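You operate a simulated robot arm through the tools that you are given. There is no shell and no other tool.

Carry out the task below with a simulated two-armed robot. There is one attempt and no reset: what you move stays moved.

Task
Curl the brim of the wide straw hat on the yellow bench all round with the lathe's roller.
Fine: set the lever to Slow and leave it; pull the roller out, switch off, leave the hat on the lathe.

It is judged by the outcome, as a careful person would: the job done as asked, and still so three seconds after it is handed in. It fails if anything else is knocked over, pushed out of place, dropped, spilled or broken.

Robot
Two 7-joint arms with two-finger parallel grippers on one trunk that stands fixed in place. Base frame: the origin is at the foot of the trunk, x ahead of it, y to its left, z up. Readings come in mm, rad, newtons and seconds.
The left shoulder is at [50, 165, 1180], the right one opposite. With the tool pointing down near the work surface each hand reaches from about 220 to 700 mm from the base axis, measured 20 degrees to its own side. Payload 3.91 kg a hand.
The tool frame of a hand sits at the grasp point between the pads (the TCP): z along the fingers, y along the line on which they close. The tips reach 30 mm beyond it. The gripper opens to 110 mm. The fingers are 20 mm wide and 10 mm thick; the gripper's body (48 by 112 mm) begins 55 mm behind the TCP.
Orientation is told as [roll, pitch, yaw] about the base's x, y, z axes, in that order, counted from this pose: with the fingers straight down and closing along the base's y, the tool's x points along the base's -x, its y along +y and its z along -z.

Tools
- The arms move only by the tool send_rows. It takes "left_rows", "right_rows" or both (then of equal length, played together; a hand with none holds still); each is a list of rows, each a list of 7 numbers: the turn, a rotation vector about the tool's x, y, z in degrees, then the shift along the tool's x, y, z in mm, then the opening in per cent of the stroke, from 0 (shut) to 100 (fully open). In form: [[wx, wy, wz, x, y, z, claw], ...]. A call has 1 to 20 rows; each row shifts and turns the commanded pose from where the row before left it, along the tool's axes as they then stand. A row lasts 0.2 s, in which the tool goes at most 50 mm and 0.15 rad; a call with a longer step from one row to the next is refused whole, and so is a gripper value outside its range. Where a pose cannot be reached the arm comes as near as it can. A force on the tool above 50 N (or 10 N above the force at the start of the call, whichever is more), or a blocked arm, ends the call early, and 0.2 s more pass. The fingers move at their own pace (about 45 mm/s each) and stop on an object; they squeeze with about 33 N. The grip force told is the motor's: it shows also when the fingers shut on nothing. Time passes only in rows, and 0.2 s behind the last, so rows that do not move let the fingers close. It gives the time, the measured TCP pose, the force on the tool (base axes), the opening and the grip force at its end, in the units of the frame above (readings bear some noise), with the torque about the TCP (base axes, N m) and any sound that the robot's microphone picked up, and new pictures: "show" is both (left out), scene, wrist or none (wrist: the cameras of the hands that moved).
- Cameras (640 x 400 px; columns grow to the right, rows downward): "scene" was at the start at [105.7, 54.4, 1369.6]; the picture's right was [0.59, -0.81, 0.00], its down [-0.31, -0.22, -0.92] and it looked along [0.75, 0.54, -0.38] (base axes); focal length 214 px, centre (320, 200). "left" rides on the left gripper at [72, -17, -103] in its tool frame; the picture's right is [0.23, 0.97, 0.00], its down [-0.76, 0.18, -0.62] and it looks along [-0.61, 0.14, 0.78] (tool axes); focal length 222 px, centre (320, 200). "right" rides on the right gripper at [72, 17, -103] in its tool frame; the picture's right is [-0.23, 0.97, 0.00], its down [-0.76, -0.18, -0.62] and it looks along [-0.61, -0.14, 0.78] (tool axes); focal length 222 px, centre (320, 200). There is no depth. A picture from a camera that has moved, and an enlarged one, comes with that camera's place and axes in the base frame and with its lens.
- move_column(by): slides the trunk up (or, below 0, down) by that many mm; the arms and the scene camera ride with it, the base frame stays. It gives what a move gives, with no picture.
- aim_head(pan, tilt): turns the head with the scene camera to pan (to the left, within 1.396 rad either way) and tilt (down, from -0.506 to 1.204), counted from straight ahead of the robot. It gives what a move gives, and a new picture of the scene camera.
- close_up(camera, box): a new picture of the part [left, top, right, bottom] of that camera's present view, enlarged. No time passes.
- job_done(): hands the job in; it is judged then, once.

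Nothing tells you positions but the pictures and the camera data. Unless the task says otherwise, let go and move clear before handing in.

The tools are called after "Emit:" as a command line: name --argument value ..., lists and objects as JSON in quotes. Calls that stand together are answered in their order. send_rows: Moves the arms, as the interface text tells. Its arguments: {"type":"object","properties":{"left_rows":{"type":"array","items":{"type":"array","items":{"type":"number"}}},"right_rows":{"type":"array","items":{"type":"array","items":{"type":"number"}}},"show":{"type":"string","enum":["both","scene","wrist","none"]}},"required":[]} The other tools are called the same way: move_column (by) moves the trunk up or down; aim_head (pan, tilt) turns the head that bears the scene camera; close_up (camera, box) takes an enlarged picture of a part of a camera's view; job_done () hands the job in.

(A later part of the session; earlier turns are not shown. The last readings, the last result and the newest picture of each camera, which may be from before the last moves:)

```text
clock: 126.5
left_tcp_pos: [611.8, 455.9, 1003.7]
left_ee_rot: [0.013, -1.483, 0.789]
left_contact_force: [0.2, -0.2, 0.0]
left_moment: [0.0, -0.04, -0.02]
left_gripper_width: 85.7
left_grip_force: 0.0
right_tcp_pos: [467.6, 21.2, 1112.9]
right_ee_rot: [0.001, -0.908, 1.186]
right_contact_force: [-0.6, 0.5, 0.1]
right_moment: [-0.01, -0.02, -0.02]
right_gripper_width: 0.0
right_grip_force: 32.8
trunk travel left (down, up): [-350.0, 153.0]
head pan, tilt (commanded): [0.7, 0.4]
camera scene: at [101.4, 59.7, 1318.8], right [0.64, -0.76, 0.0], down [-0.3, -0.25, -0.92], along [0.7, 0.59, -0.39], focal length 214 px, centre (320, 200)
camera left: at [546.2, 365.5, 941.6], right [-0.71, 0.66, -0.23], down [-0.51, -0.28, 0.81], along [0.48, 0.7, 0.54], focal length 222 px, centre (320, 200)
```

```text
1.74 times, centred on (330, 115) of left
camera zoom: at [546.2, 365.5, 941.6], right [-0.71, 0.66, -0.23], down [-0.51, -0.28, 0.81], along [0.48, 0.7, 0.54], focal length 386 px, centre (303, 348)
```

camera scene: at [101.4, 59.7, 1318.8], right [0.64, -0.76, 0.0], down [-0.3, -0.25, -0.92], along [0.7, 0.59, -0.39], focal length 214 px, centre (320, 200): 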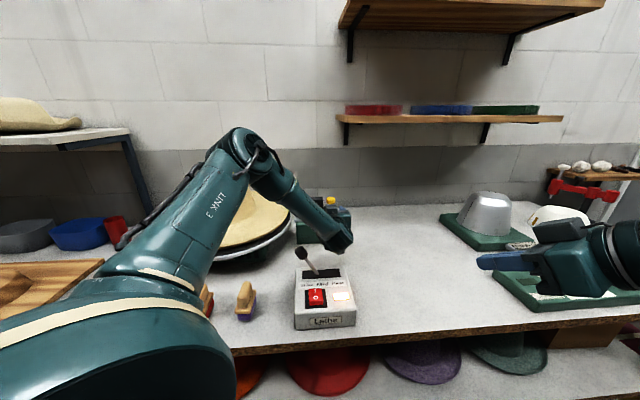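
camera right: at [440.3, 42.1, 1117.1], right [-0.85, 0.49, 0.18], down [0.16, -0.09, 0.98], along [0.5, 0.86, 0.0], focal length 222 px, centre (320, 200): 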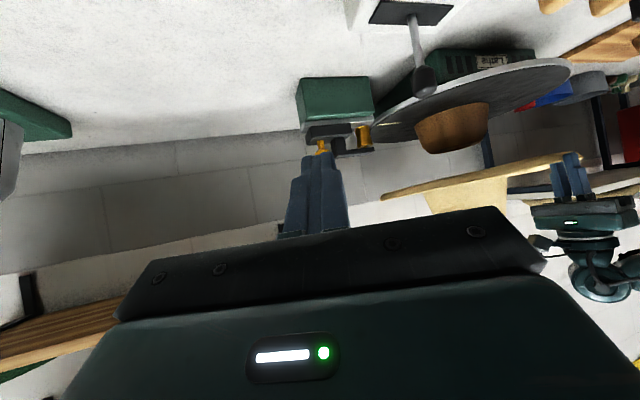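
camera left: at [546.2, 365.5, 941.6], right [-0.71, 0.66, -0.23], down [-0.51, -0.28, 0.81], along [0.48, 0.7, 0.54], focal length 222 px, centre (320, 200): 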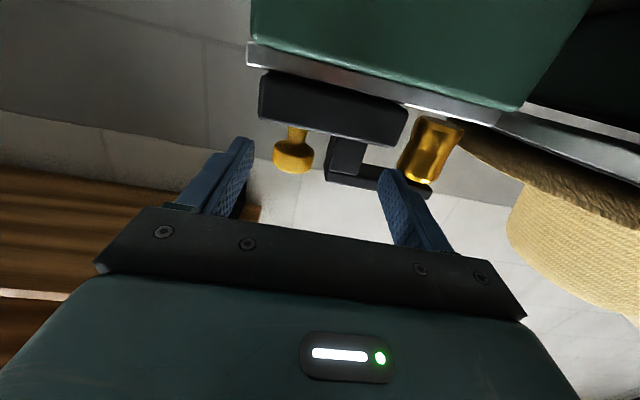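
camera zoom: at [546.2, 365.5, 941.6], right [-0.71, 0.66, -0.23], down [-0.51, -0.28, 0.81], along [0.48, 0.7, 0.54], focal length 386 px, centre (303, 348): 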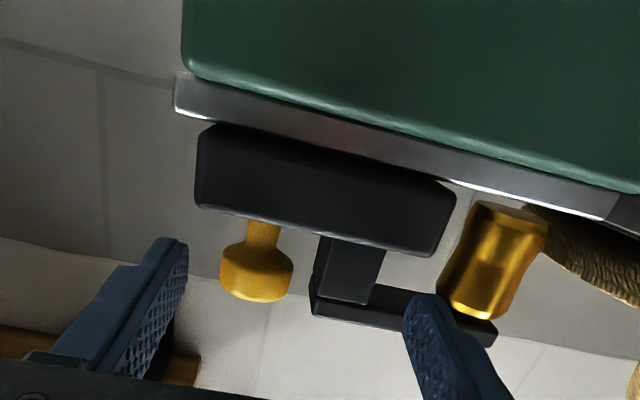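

The fingers are well centred around knob and post. I'll advance horizontally into position in small steps.

Emit:
send_rows --left_rows '[[0, 0, 0, -0.4, 0, 11, 78], [0, 0, 0, -0.4, 0, 11, 78], [0, 0, 0, 0, 0, 0, 78]]' --show "none"

Emit:
close_up --camera "left" --box '[160, 0, 500, 230]'

```text
clock: 127.3
left_tcp_pos: [627.3, 472.4, 1004.3]
left_ee_rot: [0.009, -1.483, 0.794]
left_contact_force: [-0.3, -0.6, -0.5]
left_moment: [0.02, -0.03, 0.02]
left_gripper_width: 85.8
left_grip_force: 0.1
right_tcp_pos: [469.4, 19.3, 1110.5]
right_ee_rot: [0.003, -0.907, 1.186]
right_contact_force: [1.1, -0.7, 0.6]
right_moment: [0.01, -0.01, -0.06]
right_gripper_width: 0.3
right_grip_force: 33.4
trunk travel left (down, up): [-350.0, 153.0]
head pan, tilt (commanded): [0.7, 0.4]
```

```text
1.74 times, centred on (330, 115) of left
camera zoom: at [561.1, 382.3, 940.6], right [-0.71, 0.66, -0.23], down [-0.51, -0.28, 0.81], along [0.48, 0.7, 0.54], focal length 386 px, centre (303, 348)
```

zoom: 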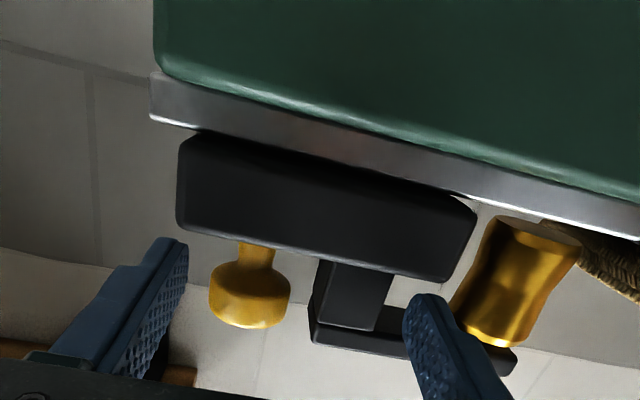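

Emit:
send_rows --left_rows '[[0, 0, 0, 0.4, 0, 8, 78], [0, 0, 0, 0.4, 0, 8, 78], [0, 0, 0, 0, 0, 0, 78]]' --show "none"

Emit:
close_up --camera "left" --box '[160, 0, 500, 230]'

Emit:
close_up --camera "scene" --box '[240, 150, 380, 250]'

```text
clock: 128.1
left_tcp_pos: [637.5, 484.4, 1001.9]
left_ee_rot: [0.012, -1.483, 0.792]
left_contact_force: [-0.5, 0.1, 0.3]
left_moment: [0.02, 0.0, -0.01]
left_gripper_width: 85.7
left_grip_force: 0.0
right_tcp_pos: [468.5, 21.3, 1111.4]
right_ee_rot: [0.001, -0.907, 1.186]
right_contact_force: [-0.1, -0.2, -0.8]
right_moment: [-0.04, -0.01, 0.01]
right_gripper_width: 0.0
right_grip_force: 33.2
trunk travel left (down, up): [-350.0, 153.0]
head pan, tilt (commanded): [0.7, 0.4]
```

```text
1.74 times, centred on (330, 115) of left
camera zoom: at [571.6, 393.5, 938.5], right [-0.71, 0.66, -0.23], down [-0.51, -0.28, 0.81], along [0.48, 0.7, 0.54], focal length 386 px, centre (303, 348)
```

zoom: 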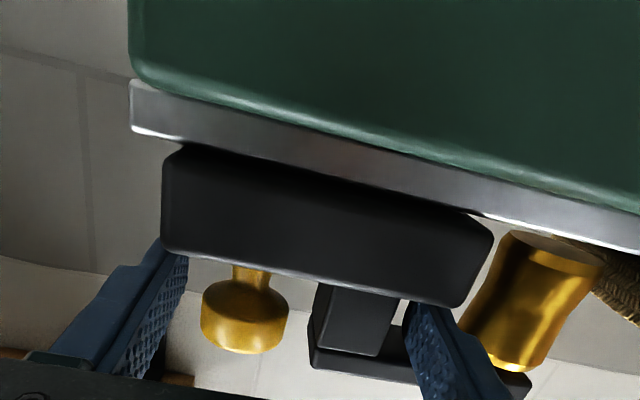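

```text
4.00 times, centred on (310, 200) of scene
camera zoom: at [101.5, 59.7, 1318.8], right [0.64, -0.76, 0.0], down [-0.3, -0.25, -0.92], along [0.7, 0.59, -0.39], focal length 858 px, centre (360, 200)
```

zoom: 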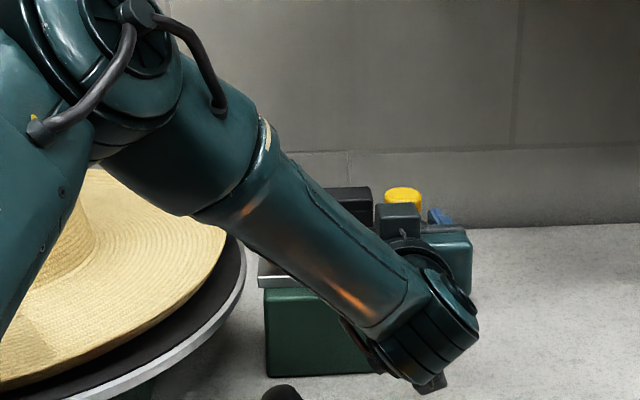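

Emit:
send_rows --left_rows '[[0, 0, 0, -0.5, 0, 6, 78], [0, 0, 0, 0, 0, 0, 78]]' --show "none"

Emit:
send_rows --left_rows '[[0, 0, 0, 0, 0, 0, 72], [0, 0, 0, 0, 0, 0, 66], [0, 0, 0, 0, 0, 0, 62], [0, 0, 0, 0, 0, 0, 62]]' --show "wrist"

Emit:
close_up --camera "left" --box '[160, 0, 500, 230]'

```text
clock: 128.7
left_tcp_pos: [640.9, 489.6, 999.9]
left_ee_rot: [0.014, -1.482, 0.79]
left_contact_force: [0.2, 0.0, 0.1]
left_moment: [-0.02, 0.0, 0.0]
left_gripper_width: 85.5
left_grip_force: 0.1
right_tcp_pos: [468.3, 20.7, 1112.3]
right_ee_rot: [0.001, -0.907, 1.184]
right_contact_force: [0.8, -0.4, -0.6]
right_moment: [0.0, 0.01, 0.0]
right_gripper_width: 0.0
right_grip_force: 33.1
trunk travel left (down, up): [-350.0, 153.0]
head pan, tilt (commanded): [0.7, 0.4]
```

```text
clock: 129.7
left_tcp_pos: [640.9, 487.8, 1000.6]
left_ee_rot: [0.015, -1.482, 0.788]
left_contact_force: [-0.3, -0.1, -1.2]
left_moment: [0.04, 0.02, -0.05]
left_gripper_width: 68.6
left_grip_force: 0.7
right_tcp_pos: [468.4, 20.7, 1112.4]
right_ee_rot: [0.002, -0.907, 1.185]
right_contact_force: [0.2, -0.4, -0.3]
right_moment: [0.01, 0.0, 0.01]
right_gripper_width: 0.0
right_grip_force: 33.5
trunk travel left (down, up): [-350.0, 153.0]
head pan, tilt (commanded): [0.7, 0.4]
camera left: at [575.4, 398.0, 936.8], right [-0.71, 0.66, -0.23], down [-0.51, -0.28, 0.81], along [0.48, 0.7, 0.54], focal length 222 px, centre (320, 200)
```

left: 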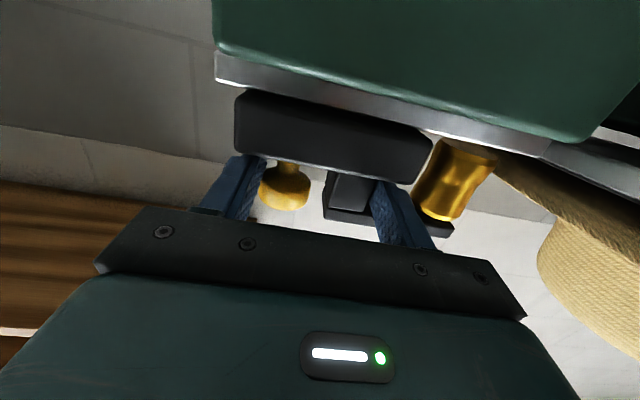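

```text
1.74 times, centred on (330, 115) of left
camera zoom: at [575.4, 398.0, 936.8], right [-0.71, 0.66, -0.23], down [-0.51, -0.28, 0.81], along [0.48, 0.7, 0.54], focal length 386 px, centre (303, 348)
```

zoom: 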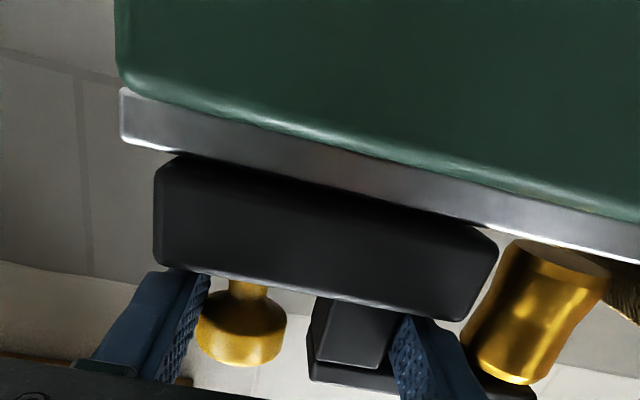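

Emit:
send_rows --left_rows '[[0, 0, 0, 0, 0, 0, 59], [0, 0, 0, 0, 0, 0, 56], [0, 0, 0, 0, 0, 0, 56]]' --show "none"

Emit:
close_up --camera "left" --box '[160, 0, 500, 230]'

```text
clock: 130.5
left_tcp_pos: [641.5, 488.3, 999.1]
left_ee_rot: [0.058, -1.481, 0.743]
left_contact_force: [-2.2, -1.4, -2.5]
left_moment: [1.0, 1.33, -1.04]
left_gripper_width: 65.8
left_grip_force: 44.6
right_tcp_pos: [469.3, 20.7, 1111.6]
right_ee_rot: [0.0, -0.908, 1.185]
right_contact_force: [0.4, 0.2, -0.4]
right_moment: [0.01, -0.02, 0.02]
right_gripper_width: 0.0
right_grip_force: 33.2
trunk travel left (down, up): [-350.0, 153.0]
head pan, tilt (commanded): [0.7, 0.4]
```

```text
1.74 times, centred on (330, 115) of left
camera zoom: at [575.0, 398.1, 936.0], right [-0.71, 0.66, -0.22], down [-0.51, -0.28, 0.82], along [0.48, 0.7, 0.54], focal length 386 px, centre (303, 348)
```

zoom: 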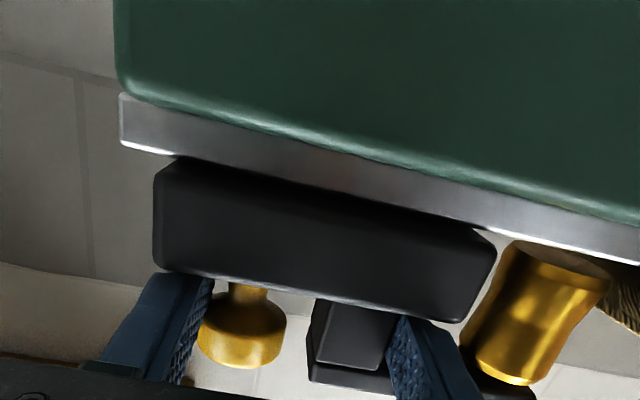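

I'll loosen to a light cage and start sliding the carriage toward the plate.

Emit:
send_rows --left_rows '[[0, 0, 0, 0, 0, 0, 62], [0, 0, 0, 0, 0, 0, 62], [0, 0, 0, 0, 5, -0.2, 62], [0, 0, 0, 0, 5, -0.2, 62], [0, 0, 0, 0, 0, 0, 62]]' --show "wrist"

Emit:
close_up --camera "left" --box '[160, 0, 500, 230]'

```text
clock: 131.7
left_tcp_pos: [633.8, 495.7, 1001.4]
left_ee_rot: [-0.001, -1.482, 0.805]
left_contact_force: [-1.0, -0.3, -1.3]
left_moment: [0.01, 0.02, 0.01]
left_gripper_width: 68.9
left_grip_force: 0.7
right_tcp_pos: [468.4, 21.0, 1111.5]
right_ee_rot: [0.002, -0.907, 1.184]
right_contact_force: [-0.3, 0.4, 0.9]
right_moment: [0.01, 0.02, 0.01]
right_gripper_width: 0.0
right_grip_force: 33.3
trunk travel left (down, up): [-350.0, 153.0]
head pan, tilt (commanded): [0.7, 0.4]
camera left: at [568.2, 405.5, 937.8], right [-0.72, 0.66, -0.23], down [-0.51, -0.28, 0.81], along [0.47, 0.7, 0.54], focal length 222 px, centre (320, 200)
```

left: 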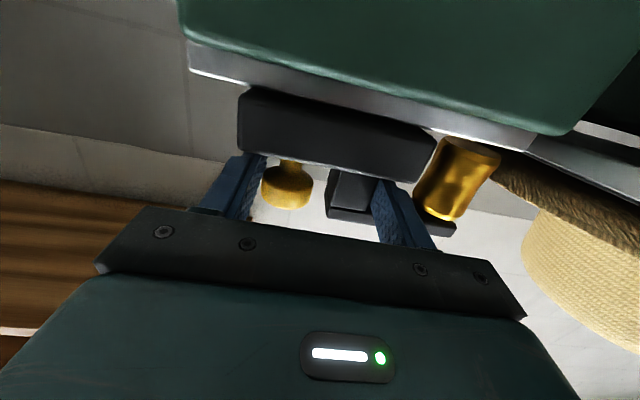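

```text
1.74 times, centred on (330, 115) of left
camera zoom: at [568.2, 405.5, 937.8], right [-0.72, 0.66, -0.23], down [-0.51, -0.28, 0.81], along [0.47, 0.7, 0.54], focal length 386 px, centre (303, 348)
```

zoom: 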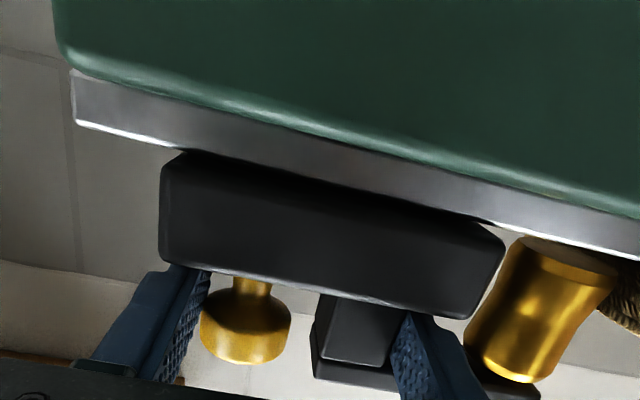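

The carriage slides with the hand. I'll check the roller-to-brim gap with the right camera and continue.

Emit:
close_up --camera "right" --box '[300, 40, 640, 260]'

Emit:
send_rows --left_rows '[[0, 0, 0, 0, 5, -0.2, 62], [0, 0, 0, 0, 5, -0.2, 62], [0, 0, 0, 0, 0, 0, 62]]' --show "wrist"

Emit:
close_up --camera "right" --box '[300, 40, 640, 260]'

```text
1.82 times, centred on (470, 150) of right
camera zoom: at [406.5, -88.9, 1118.1], right [-0.85, 0.5, 0.18], down [0.16, -0.09, 0.98], along [0.5, 0.86, 0.0], focal length 404 px, centre (47, 291)
```

zoom: 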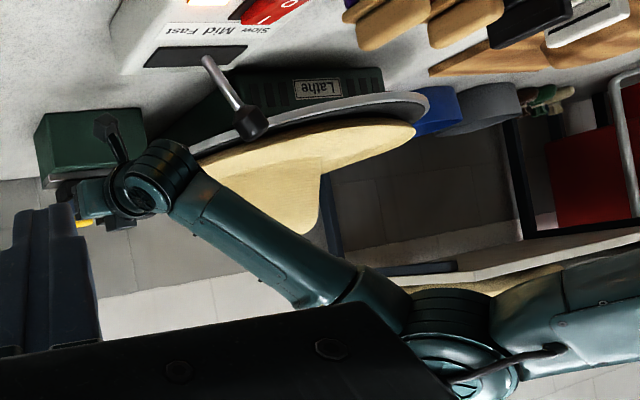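

```text
clock: 132.5
left_tcp_pos: [625.1, 502.4, 1000.5]
left_ee_rot: [0.004, -1.484, 0.797]
left_contact_force: [-1.2, 2.1, -0.4]
left_moment: [-0.01, -0.01, 0.01]
left_gripper_width: 69.1
left_grip_force: 1.0
right_tcp_pos: [469.1, 21.2, 1111.3]
right_ee_rot: [0.001, -0.907, 1.185]
right_contact_force: [0.2, 0.4, -0.2]
right_moment: [-0.02, -0.03, 0.03]
right_gripper_width: 0.1
right_grip_force: 32.5
trunk travel left (down, up): [-350.0, 153.0]
head pan, tilt (commanded): [0.7, 0.4]
camera left: at [560.1, 412.8, 938.0], right [-0.71, 0.66, -0.23], down [-0.51, -0.28, 0.81], along [0.48, 0.7, 0.54], focal length 222 px, centre (320, 200)
```

left: 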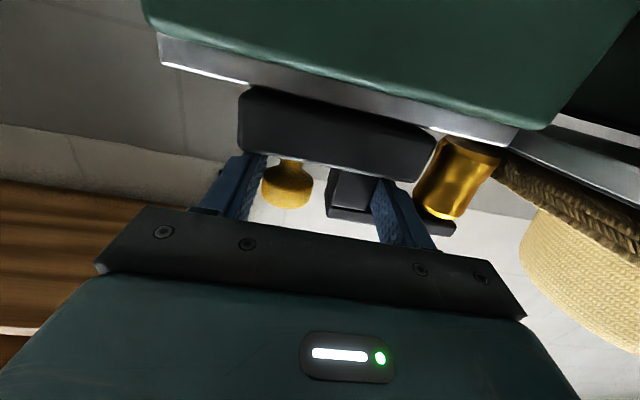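

```text
1.82 times, centred on (470, 150) of right
camera zoom: at [406.4, -88.9, 1118.2], right [-0.85, 0.5, 0.18], down [0.16, -0.09, 0.98], along [0.5, 0.86, 0.0], focal length 404 px, centre (47, 291)
```

zoom: 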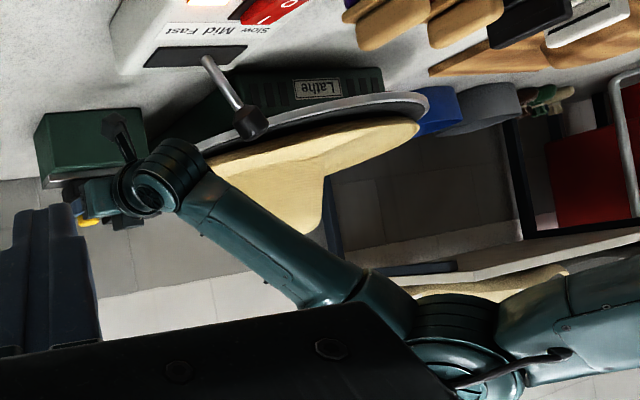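

Emit:
close_up --camera "left" --box '[400, 80, 640, 280]'

Emit:
send_rows --left_rows '[[0, 0, 0, 0, 4, -0.2, 62], [0, 0, 0, 0, 4, -0.2, 62], [0, 0, 0, 0, 0, 0, 62]]' --show "none"

Emit:
close_up --camera "left" --box '[400, 80, 640, 280]'

```text
2.00 times, centred on (520, 180) of left
camera zoom: at [560.1, 412.8, 938.0], right [-0.71, 0.66, -0.23], down [-0.51, -0.28, 0.81], along [0.48, 0.7, 0.54], focal length 444 px, centre (-80, 240)
```

zoom: 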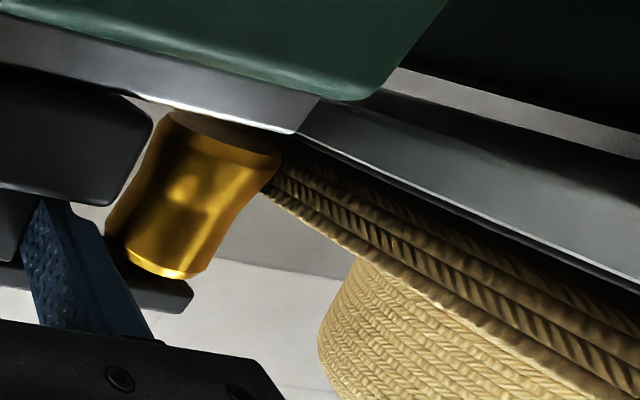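

```text
clock: 133.3
left_tcp_pos: [621.0, 506.9, 1002.3]
left_ee_rot: [0.008, -1.481, 0.794]
left_contact_force: [-0.5, 1.5, 0.4]
left_moment: [-0.01, 0.0, -0.02]
left_gripper_width: 68.8
left_grip_force: 0.1
right_tcp_pos: [467.8, 20.2, 1111.7]
right_ee_rot: [0.001, -0.908, 1.184]
right_contact_force: [0.3, 0.5, -0.4]
right_moment: [0.02, 0.0, 0.02]
right_gripper_width: 0.0
right_grip_force: 33.1
trunk travel left (down, up): [-350.0, 153.0]
head pan, tilt (commanded): [0.7, 0.4]
```

```text
2.00 times, centred on (520, 180) of left
camera zoom: at [554.7, 417.1, 938.0], right [-0.71, 0.66, -0.23], down [-0.51, -0.28, 0.81], along [0.48, 0.7, 0.54], focal length 444 px, centre (-80, 240)
```

zoom: 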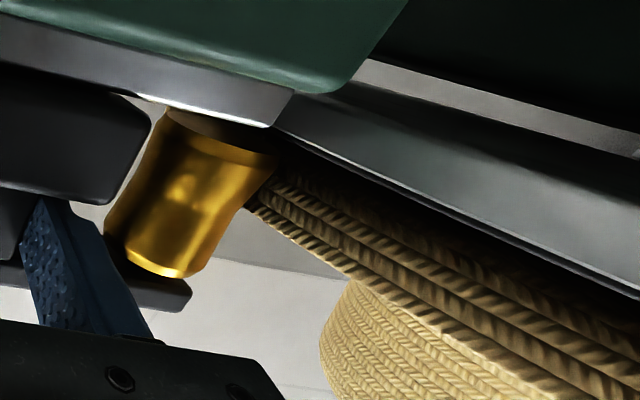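

Emit:
send_rows --left_rows '[[0, 0, 0, 0, 3, -0.1, 62], [0, 0, 0, 0, 3, -0.1, 62], [0, 0, 0, 0, 0, 0, 62]]' --show "none"

Emit:
close_up --camera "left" --box '[400, 80, 640, 280]'

Emit:
aim_head --pan 0.95 --tilt 0.4

Emit:
close_up --camera "scene" --box '[180, 130, 420, 290]'

```text
clock: 134.1
left_tcp_pos: [615.1, 511.1, 1000.9]
left_ee_rot: [0.016, -1.483, 0.789]
left_contact_force: [-0.8, 0.7, 0.2]
left_moment: [-0.04, 0.0, 0.02]
left_gripper_width: 68.7
left_grip_force: 1.0
right_tcp_pos: [468.3, 21.7, 1112.2]
right_ee_rot: [0.002, -0.907, 1.186]
right_contact_force: [0.4, 0.3, -0.2]
right_moment: [0.0, -0.01, 0.0]
right_gripper_width: 0.0
right_grip_force: 32.7
trunk travel left (down, up): [-350.0, 153.0]
head pan, tilt (commanded): [0.7, 0.4]
```

```text
2.00 times, centred on (520, 180) of left
camera zoom: at [550.1, 420.6, 937.6], right [-0.71, 0.66, -0.23], down [-0.51, -0.28, 0.81], along [0.48, 0.7, 0.54], focal length 444 px, centre (-80, 240)
```

zoom: 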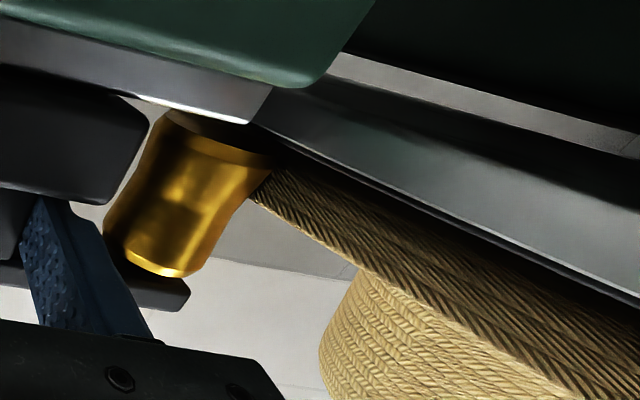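

```text
clock: 134.8
left_tcp_pos: [615.9, 510.8, 1001.5]
left_ee_rot: [0.009, -1.482, 0.793]
left_contact_force: [1.1, 0.2, 0.3]
left_moment: [0.0, 0.01, 0.0]
left_gripper_width: 68.1
left_grip_force: 0.8
right_tcp_pos: [468.4, 21.9, 1111.2]
right_ee_rot: [0.002, -0.908, 1.184]
right_contact_force: [0.1, 0.2, 0.0]
right_moment: [-0.01, -0.01, 0.0]
right_gripper_width: 0.0
right_grip_force: 33.3
trunk travel left (down, up): [-350.0, 153.0]
head pan, tilt (commanded): [0.949, 0.4]
camera scene: at [84.5, 75.4, 1318.8], right [0.81, -0.58, 0.0], down [-0.23, -0.32, -0.92], along [0.54, 0.75, -0.39], focal length 214 px, centre (320, 200)
```

scene: 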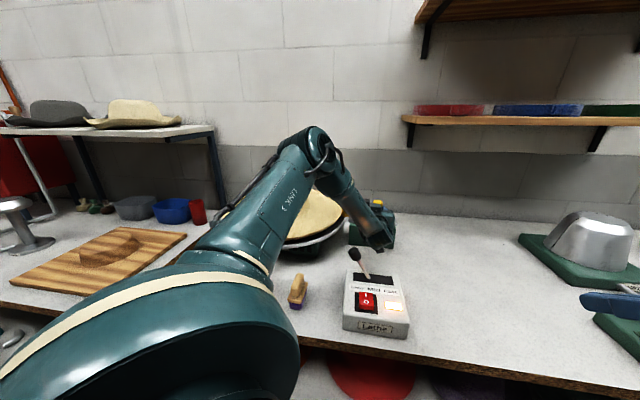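

```text
2.50 times, centred on (300, 210) of scene
camera zoom: at [84.5, 75.4, 1318.8], right [0.81, -0.58, 0.0], down [-0.23, -0.32, -0.92], along [0.54, 0.75, -0.39], focal length 536 px, centre (370, 175)
```

zoom: 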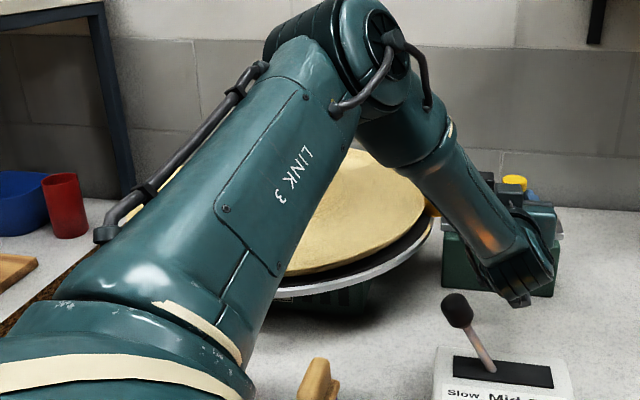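

Emit:
send_rows --left_rows '[[0, 0, 0, 0, 3, -0.1, 62], [0, 0, 0, 0, 3, -0.1, 62], [0, 0, 0, 0, 0, 0, 62]]' --show "none"

Emit:
close_up --camera "left" --box '[360, 60, 640, 280]'

```text
clock: 135.7
left_tcp_pos: [612.2, 513.9, 999.8]
left_ee_rot: [0.015, -1.48, 0.785]
left_contact_force: [4.5, -4.1, -2.6]
left_moment: [0.0, 0.15, -0.14]
left_gripper_width: 70.6
left_grip_force: 2.7
right_tcp_pos: [469.5, 19.6, 1110.8]
right_ee_rot: [0.003, -0.906, 1.186]
right_contact_force: [-0.6, -0.3, -0.6]
right_moment: [0.0, -0.02, -0.01]
right_gripper_width: 0.0
right_grip_force: 33.1
trunk travel left (down, up): [-350.0, 153.0]
head pan, tilt (commanded): [0.949, 0.4]
```

```text
1.82 times, centred on (500, 170) of left
camera zoom: at [545.5, 423.6, 936.7], right [-0.71, 0.66, -0.23], down [-0.51, -0.27, 0.81], along [0.48, 0.7, 0.53], focal length 404 px, centre (-7, 254)
```

zoom: 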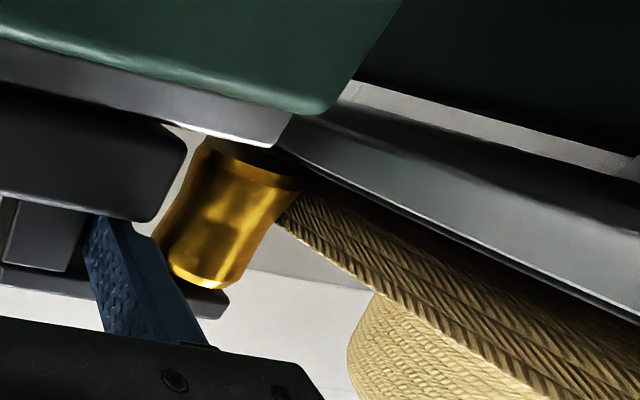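

Emit:
send_rows --left_rows '[[0, 0, 0, 0, 2, -0.1, 62], [0, 0, 0, 0, 0, 0, 62], [0, 0, 0, 0, 0, 0, 62], [0, 0, 0, 0, 0, 0, 62], [0, 0, 0, 0, 0, 0, 62]]' --show "wrist"

Emit:
close_up --camera "left" --box '[360, 60, 640, 280]'

```text
clock: 136.8
left_tcp_pos: [610.5, 516.2, 998.9]
left_ee_rot: [0.023, -1.481, 0.781]
left_contact_force: [2.5, -4.3, -6.3]
left_moment: [0.04, 0.33, -0.14]
left_gripper_width: 69.8
left_grip_force: 1.8
right_tcp_pos: [469.8, 20.2, 1110.9]
right_ee_rot: [0.002, -0.907, 1.183]
right_contact_force: [-0.6, 0.3, 0.0]
right_moment: [-0.01, -0.01, 0.01]
right_gripper_width: 0.0
right_grip_force: 33.1
trunk travel left (down, up): [-350.0, 153.0]
head pan, tilt (commanded): [0.949, 0.4]
camera left: at [544.1, 426.5, 936.3], right [-0.72, 0.66, -0.22], down [-0.51, -0.28, 0.81], along [0.48, 0.7, 0.53], focal length 222 px, centre (320, 200)
```

left: 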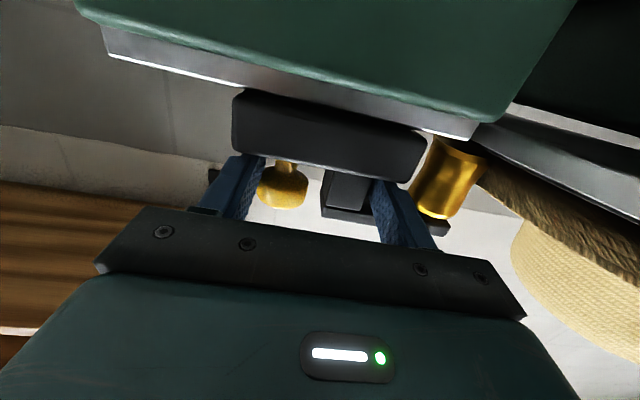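

```text
1.82 times, centred on (500, 170) of left
camera zoom: at [544.1, 426.5, 936.3], right [-0.72, 0.66, -0.22], down [-0.51, -0.28, 0.81], along [0.48, 0.7, 0.53], focal length 404 px, centre (-7, 254)
```

zoom: 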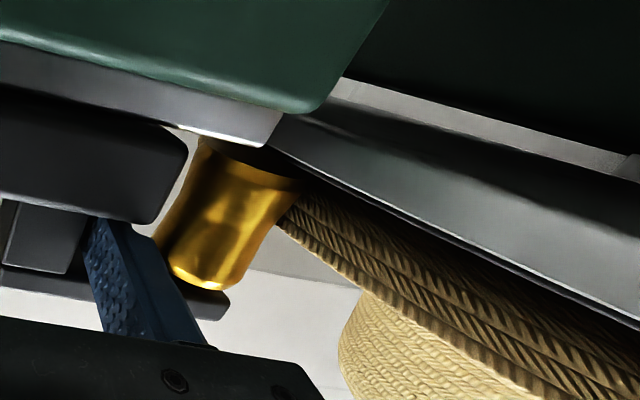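

Emit:
close_up --camera "right" --box '[340, 80, 560, 200]'

Emit:
send_rows --left_rows '[[0, 0, 0, 0, 1, 0, 62], [0, 0, 0, 0, 0, 0, 62], [0, 0, 0, 0, 0, 0, 62], [0, 0, 0, 0, 0, 0, 62], [0, 0, 0, 0, 0, 0, 62]]' --show "none"

Emit:
close_up --camera "right" --box '[340, 80, 560, 200]'

```text
2.91 times, centred on (450, 140) of right
camera zoom: at [407.0, -89.0, 1117.8], right [-0.85, 0.5, 0.18], down [0.16, -0.09, 0.98], along [0.5, 0.86, 0.0], focal length 646 px, centre (-58, 374)
```

zoom: 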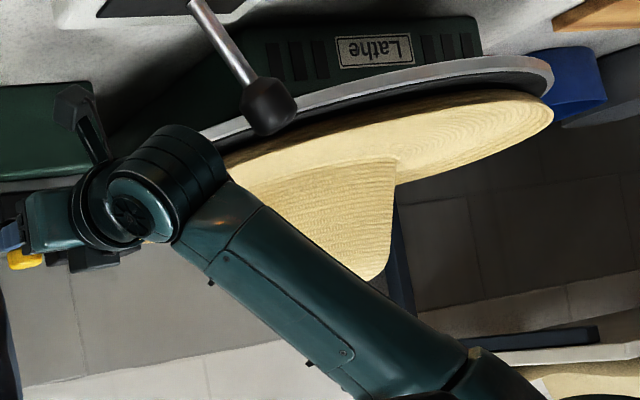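

```text
clock: 138.1
left_tcp_pos: [610.5, 515.8, 999.9]
left_ee_rot: [0.031, -1.48, 0.774]
left_contact_force: [2.2, -5.9, -8.9]
left_moment: [0.19, 0.3, -0.35]
left_gripper_width: 71.0
left_grip_force: 2.7
right_tcp_pos: [469.1, 21.8, 1111.2]
right_ee_rot: [0.004, -0.907, 1.184]
right_contact_force: [0.1, -0.2, 0.1]
right_moment: [-0.04, 0.01, 0.05]
right_gripper_width: 0.0
right_grip_force: 33.5
trunk travel left (down, up): [-350.0, 153.0]
head pan, tilt (commanded): [0.949, 0.4]
```

```text
2.91 times, centred on (450, 140) of right
camera zoom: at [407.5, -89.3, 1117.5], right [-0.85, 0.5, 0.18], down [0.16, -0.09, 0.98], along [0.5, 0.86, 0.0], focal length 646 px, centre (-58, 374)
```

zoom: 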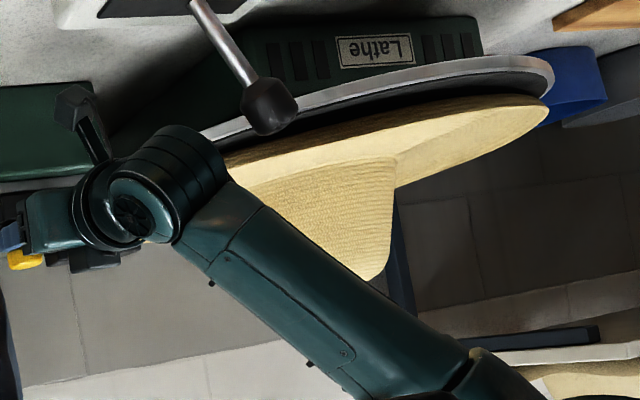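

The brim that has passed the roller now stands higher, so the curling is in progress. I'll hold the roller in place while the lathe turns and keep checking.

Emit:
send_rows --left_rows '[[0, 0, 0, 0, 0, 0, 62], [0, 0, 0, 0, 0, 0, 62], [0, 0, 0, 0, 0, 0, 62], [0, 0, 0, 0, 0, 0, 62], [0, 0, 0, 0, 0, 0, 62], [0, 0, 0, 0, 0, 0, 62], [0, 0, 0, 0, 0, 0, 62], [0, 0, 0, 0, 0, 0, 62], [0, 0, 0, 0, 0, 0, 62], [0, 0, 0, 0, 0, 0, 62]]' --show "scene"

Emit:
close_up --camera "right" --box '[340, 80, 560, 200]'

Emit:
close_up --camera "left" --box '[360, 60, 640, 280]'

Emit:
close_up --camera "scene" --box '[220, 150, 420, 270]'

```text
clock: 140.2
left_tcp_pos: [611.7, 516.5, 999.8]
left_ee_rot: [0.03, -1.481, 0.772]
left_contact_force: [3.2, -7.0, -9.1]
left_moment: [0.22, 0.33, -0.33]
left_gripper_width: 71.7
left_grip_force: 3.2
right_tcp_pos: [470.3, 19.5, 1111.2]
right_ee_rot: [0.004, -0.908, 1.183]
right_contact_force: [0.6, -0.7, -1.1]
right_moment: [0.02, 0.01, 0.02]
right_gripper_width: 0.0
right_grip_force: 32.8
trunk travel left (down, up): [-350.0, 153.0]
head pan, tilt (commanded): [0.949, 0.4]
camera scene: at [86.3, 75.0, 1318.7], right [0.81, -0.58, 0.0], down [-0.23, -0.32, -0.92], along [0.54, 0.75, -0.39], focal length 214 px, centre (320, 200)
```

scene: 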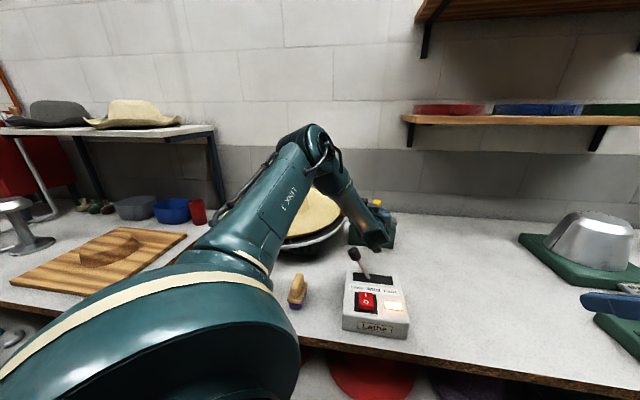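

```text
2.91 times, centred on (450, 140) of right
camera zoom: at [407.9, -89.3, 1117.4], right [-0.85, 0.5, 0.18], down [0.16, -0.09, 0.98], along [0.5, 0.86, 0.0], focal length 646 px, centre (-58, 374)
```

zoom: 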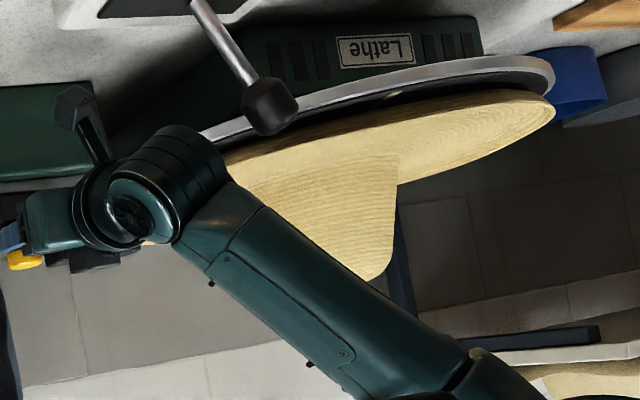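

```text
1.82 times, centred on (500, 170) of left
camera zoom: at [544.6, 426.6, 936.3], right [-0.72, 0.66, -0.22], down [-0.51, -0.28, 0.81], along [0.48, 0.7, 0.53], focal length 404 px, centre (-7, 254)
```

zoom: 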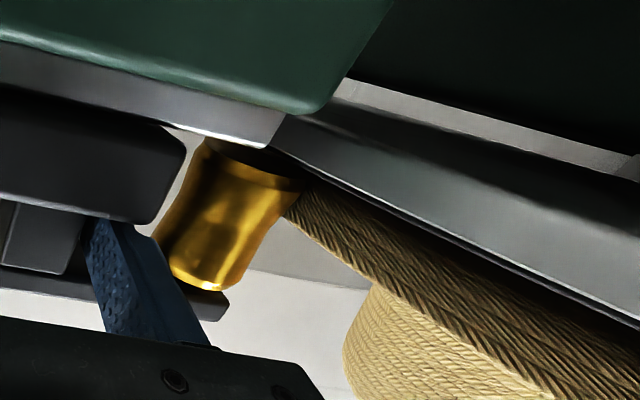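

```text
3.20 times, centred on (320, 210) of scene
camera zoom: at [86.3, 75.0, 1318.7], right [0.81, -0.58, 0.0], down [-0.23, -0.32, -0.92], along [0.54, 0.75, -0.39], focal length 686 px, centre (320, 168)
```

zoom: 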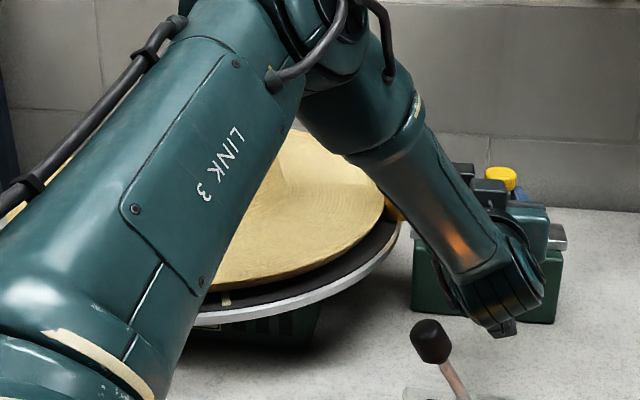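

I can see the plate's mark now at the front. I'll track it to gauge the rotation speed.

Emit:
send_rows --left_rows '[[0, 0, 0, 0, 0, 0, 62], [0, 0, 0, 0, 0, 0, 62], [0, 0, 0, 0, 0, 0, 62]]' --show "none"

Emit:
close_up --camera "right" --box '[340, 80, 560, 200]'

Emit:
send_rows --left_rows '[[0, 0, 0, 0, 0, 0, 62], [0, 0, 0, 0, 0, 0, 62], [0, 0, 0, 0, 0, 0, 62]]' --show "none"

Emit:
close_up --camera "right" --box '[340, 80, 560, 200]'

Emit:
send_rows --left_rows '[[0, 0, 0, 0, 0, 0, 62], [0, 0, 0, 0, 0, 0, 62], [0, 0, 0, 0, 0, 0, 62], [0, 0, 0, 0, 0, 0, 62]]' --show "none"

Emit:
close_up --camera "right" --box '[340, 80, 560, 200]'

```text
clock: 141.1
left_tcp_pos: [609.9, 518.0, 998.7]
left_ee_rot: [0.027, -1.482, 0.78]
left_contact_force: [1.5, -5.0, -9.1]
left_moment: [0.12, 0.35, -0.26]
left_gripper_width: 70.9
left_grip_force: 2.2
right_tcp_pos: [470.1, 21.4, 1110.3]
right_ee_rot: [0.003, -0.908, 1.184]
right_contact_force: [0.1, 0.0, -0.2]
right_moment: [0.03, 0.0, -0.02]
right_gripper_width: 0.1
right_grip_force: 32.8
trunk travel left (down, up): [-350.0, 153.0]
head pan, tilt (commanded): [0.949, 0.4]
```

```text
2.91 times, centred on (450, 140) of right
camera zoom: at [407.4, -89.0, 1117.6], right [-0.85, 0.5, 0.18], down [0.16, -0.09, 0.98], along [0.5, 0.86, 0.0], focal length 646 px, centre (-58, 374)
```

zoom: 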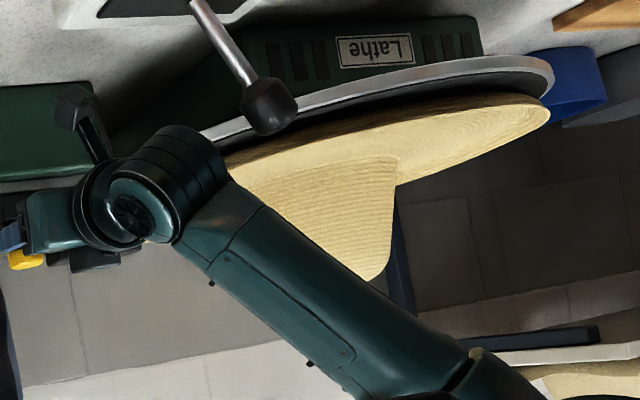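

```text
clock: 141.8
left_tcp_pos: [611.2, 517.0, 999.1]
left_ee_rot: [0.026, -1.479, 0.776]
left_contact_force: [2.8, -6.9, -9.2]
left_moment: [0.2, 0.27, -0.33]
left_gripper_width: 72.8
left_grip_force: 3.3
right_tcp_pos: [469.9, 20.9, 1110.7]
right_ee_rot: [0.003, -0.908, 1.183]
right_contact_force: [-0.1, 0.1, 0.1]
right_moment: [0.0, -0.04, 0.02]
right_gripper_width: 0.1
right_grip_force: 33.5
trunk travel left (down, up): [-350.0, 153.0]
head pan, tilt (commanded): [0.949, 0.4]
```

```text
2.91 times, centred on (450, 140) of right
camera zoom: at [407.9, -89.1, 1117.4], right [-0.85, 0.5, 0.18], down [0.16, -0.09, 0.98], along [0.5, 0.86, 0.0], focal length 646 px, centre (-58, 374)
```

zoom: 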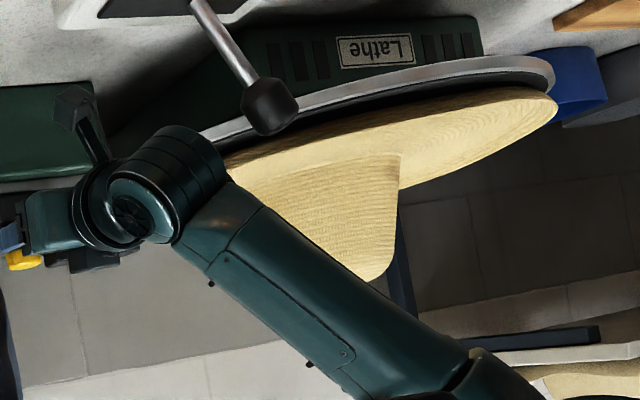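

```text
clock: 142.8
left_tcp_pos: [609.5, 517.3, 999.9]
left_ee_rot: [0.024, -1.481, 0.78]
left_contact_force: [4.3, -7.2, -9.5]
left_moment: [0.07, 0.47, -0.09]
left_gripper_width: 71.9
left_grip_force: 4.0
right_tcp_pos: [469.8, 21.1, 1111.7]
right_ee_rot: [0.004, -0.908, 1.184]
right_contact_force: [0.2, 0.8, 0.1]
right_moment: [-0.01, -0.03, 0.0]
right_gripper_width: 0.0
right_grip_force: 32.5
trunk travel left (down, up): [-350.0, 153.0]
head pan, tilt (commanded): [0.949, 0.4]
```

```text
2.91 times, centred on (450, 140) of right
camera zoom: at [407.4, -88.9, 1117.6], right [-0.85, 0.5, 0.18], down [0.16, -0.09, 0.98], along [0.5, 0.86, 0.0], focal length 646 px, centre (-58, 374)
```

zoom: 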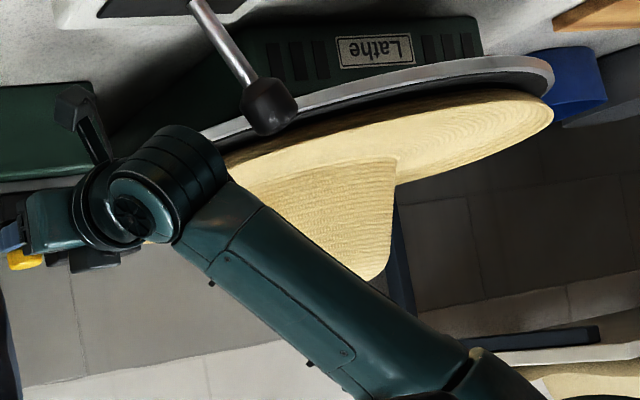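

Emit:
send_rows --left_rows '[[0, 0, 0, 0, 0, 0, 62]]' --show "none"

Emit:
close_up --camera "scene" --box '[260, 160, 360, 260]'

Emit:
send_rows --left_rows '[[0, 0, 0, 0, 0, 0, 62]]' --show "none"

Emit:
close_up --camera "scene" --box '[260, 160, 360, 260]'

Emit:
send_rows --left_rows '[[0, 0, 0, 0, 0, 0, 62]]' --show "none"

Emit:
close_up --camera "scene" --box '[260, 160, 360, 260]'

Emit:
send_rows --left_rows '[[0, 0, 0, 0, 0, 0, 62]]' --show "none"

Emit:
close_up --camera "scene" --box '[260, 160, 360, 260]'

```text
clock: 143.2
left_tcp_pos: [611.0, 517.5, 998.2]
left_ee_rot: [0.026, -1.481, 0.775]
left_contact_force: [3.1, -5.0, -8.9]
left_moment: [0.2, 0.31, -0.3]
left_gripper_width: 71.0
left_grip_force: 2.9
right_tcp_pos: [469.9, 20.2, 1110.0]
right_ee_rot: [0.002, -0.908, 1.183]
right_contact_force: [-0.3, 0.0, 0.7]
right_moment: [0.03, 0.0, -0.03]
right_gripper_width: 0.1
right_grip_force: 33.3
trunk travel left (down, up): [-350.0, 153.0]
head pan, tilt (commanded): [0.949, 0.4]
```

```text
4.00 times, centred on (310, 210) of scene
camera zoom: at [86.1, 75.2, 1318.7], right [0.81, -0.58, 0.0], down [-0.23, -0.32, -0.92], along [0.54, 0.75, -0.39], focal length 858 px, centre (360, 160)
```

zoom: 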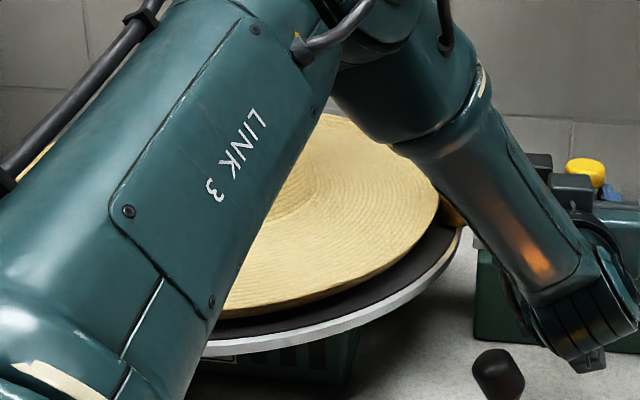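

```text
clock: 143.7
left_tcp_pos: [610.2, 517.6, 999.3]
left_ee_rot: [0.021, -1.479, 0.781]
left_contact_force: [7.0, -5.7, -9.0]
left_moment: [0.07, 0.49, -0.11]
left_gripper_width: 72.7
left_grip_force: 5.1
right_tcp_pos: [469.4, 20.5, 1110.4]
right_ee_rot: [0.004, -0.908, 1.185]
right_contact_force: [1.2, 1.1, 0.6]
right_moment: [0.02, 0.0, -0.01]
right_gripper_width: 0.1
right_grip_force: 33.1
trunk travel left (down, up): [-350.0, 153.0]
head pan, tilt (commanded): [0.949, 0.4]
```

```text
4.00 times, centred on (310, 210) of scene
camera zoom: at [85.8, 75.6, 1318.7], right [0.81, -0.58, 0.0], down [-0.23, -0.32, -0.92], along [0.54, 0.75, -0.39], focal length 858 px, centre (360, 160)
```

zoom: 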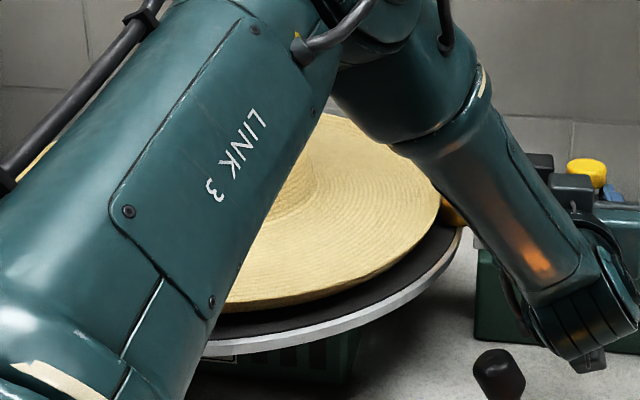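

```text
clock: 144.1
left_tcp_pos: [610.5, 517.2, 999.9]
left_ee_rot: [0.027, -1.479, 0.777]
left_contact_force: [6.5, -6.9, -8.4]
left_moment: [0.04, 0.47, -0.08]
left_gripper_width: 72.1
left_grip_force: 4.6
right_tcp_pos: [470.0, 21.1, 1111.6]
right_ee_rot: [0.003, -0.908, 1.184]
right_contact_force: [0.4, -0.2, 0.1]
right_moment: [-0.01, 0.03, -0.01]
right_gripper_width: 0.1
right_grip_force: 32.6
trunk travel left (down, up): [-350.0, 153.0]
head pan, tilt (commanded): [0.949, 0.4]
```

```text
4.00 times, centred on (310, 210) of scene
camera zoom: at [86.1, 75.3, 1318.7], right [0.81, -0.58, 0.0], down [-0.23, -0.32, -0.92], along [0.54, 0.75, -0.39], focal length 858 px, centre (360, 160)
```

zoom: 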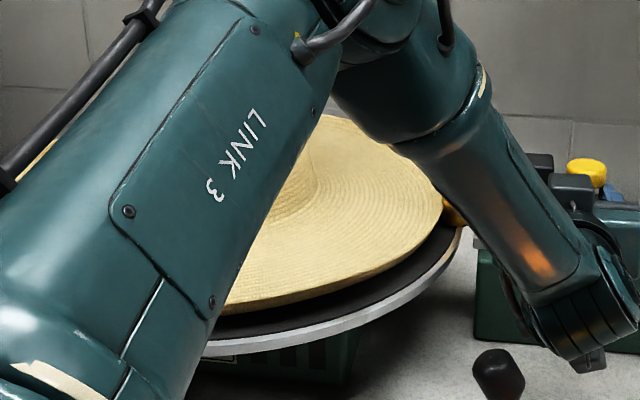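

```text
clock: 144.4
left_tcp_pos: [611.4, 516.3, 999.1]
left_ee_rot: [0.028, -1.481, 0.774]
left_contact_force: [3.7, -6.5, -8.2]
left_moment: [0.17, 0.36, -0.37]
left_gripper_width: 72.2
left_grip_force: 3.0
right_tcp_pos: [470.5, 20.6, 1110.6]
right_ee_rot: [0.003, -0.907, 1.184]
right_contact_force: [0.2, -0.5, -0.4]
right_moment: [0.01, 0.03, 0.0]
right_gripper_width: 0.1
right_grip_force: 32.6
trunk travel left (down, up): [-350.0, 153.0]
head pan, tilt (commanded): [0.949, 0.4]
```

```text
4.00 times, centred on (310, 210) of scene
camera zoom: at [86.4, 75.3, 1318.6], right [0.81, -0.58, 0.0], down [-0.23, -0.32, -0.92], along [0.54, 0.75, -0.39], focal length 858 px, centre (360, 160)
```

zoom: 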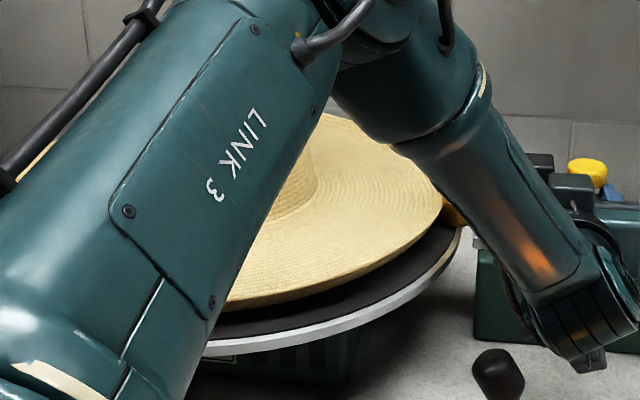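

The roller has been engaged for about nine seconds while the hat turned. I'll hold a few seconds more, then pull the roller out and inspect the brim before switching off.

Emit:
send_rows --left_rows '[[0, 0, 0, 0, 0, 0, 62], [0, 0, 0, 0, 0, 0, 62], [0, 0, 0, 0, 0, 0, 62], [0, 0, 0, 0, 0, 0, 62], [0, 0, 0, 0, 0, 0, 62], [0, 0, 0, 0, 0, 0, 62], [0, 0, 0, 0, 0, 0, 62], [0, 0, 0, 0, 0, 0, 62]]' --show "wrist"

Emit:
close_up --camera "left" --box '[400, 100, 640, 280]'

Emit:
close_up --camera "scene" --box '[260, 160, 360, 260]'

```text
clock: 146.2
left_tcp_pos: [609.3, 518.0, 1000.1]
left_ee_rot: [0.027, -1.481, 0.775]
left_contact_force: [4.1, -5.6, -8.8]
left_moment: [0.22, 0.32, -0.31]
left_gripper_width: 71.4
left_grip_force: 3.5
right_tcp_pos: [469.9, 19.4, 1111.8]
right_ee_rot: [0.003, -0.909, 1.183]
right_contact_force: [0.4, -0.3, -0.6]
right_moment: [0.01, 0.02, 0.03]
right_gripper_width: 0.0
right_grip_force: 33.0
trunk travel left (down, up): [-350.0, 153.0]
head pan, tilt (commanded): [0.949, 0.4]
camera left: at [544.5, 426.7, 936.3], right [-0.72, 0.66, -0.22], down [-0.51, -0.28, 0.81], along [0.48, 0.7, 0.53], focal length 222 px, centre (320, 200)
```

left: 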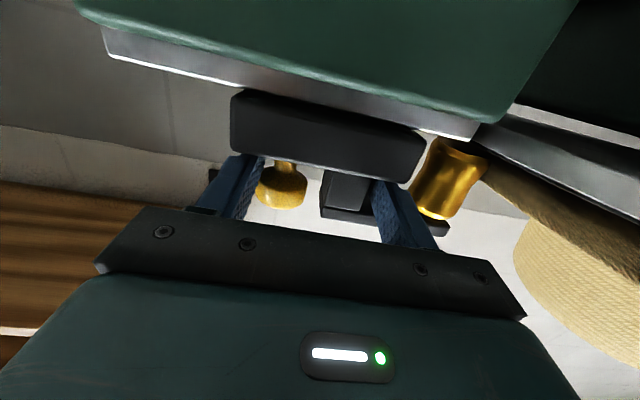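

```text
2.22 times, centred on (520, 190) of left
camera zoom: at [544.5, 426.7, 936.3], right [-0.72, 0.66, -0.22], down [-0.51, -0.28, 0.81], along [0.48, 0.7, 0.53], focal length 494 px, centre (-124, 222)
```

zoom: 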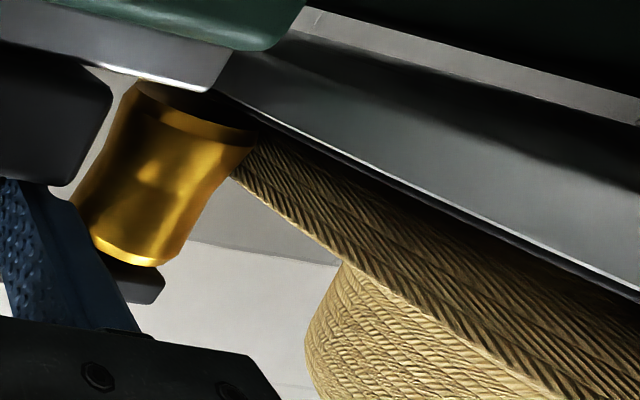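

```text
4.00 times, centred on (310, 210) of scene
camera zoom: at [86.1, 75.2, 1318.7], right [0.81, -0.58, 0.0], down [-0.23, -0.32, -0.92], along [0.54, 0.75, -0.39], focal length 858 px, centre (360, 160)
```

zoom: 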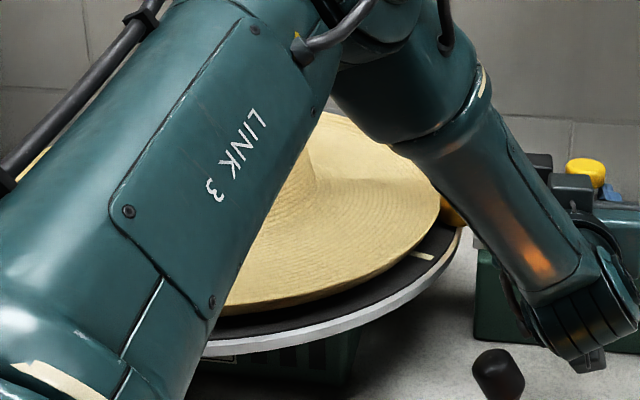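

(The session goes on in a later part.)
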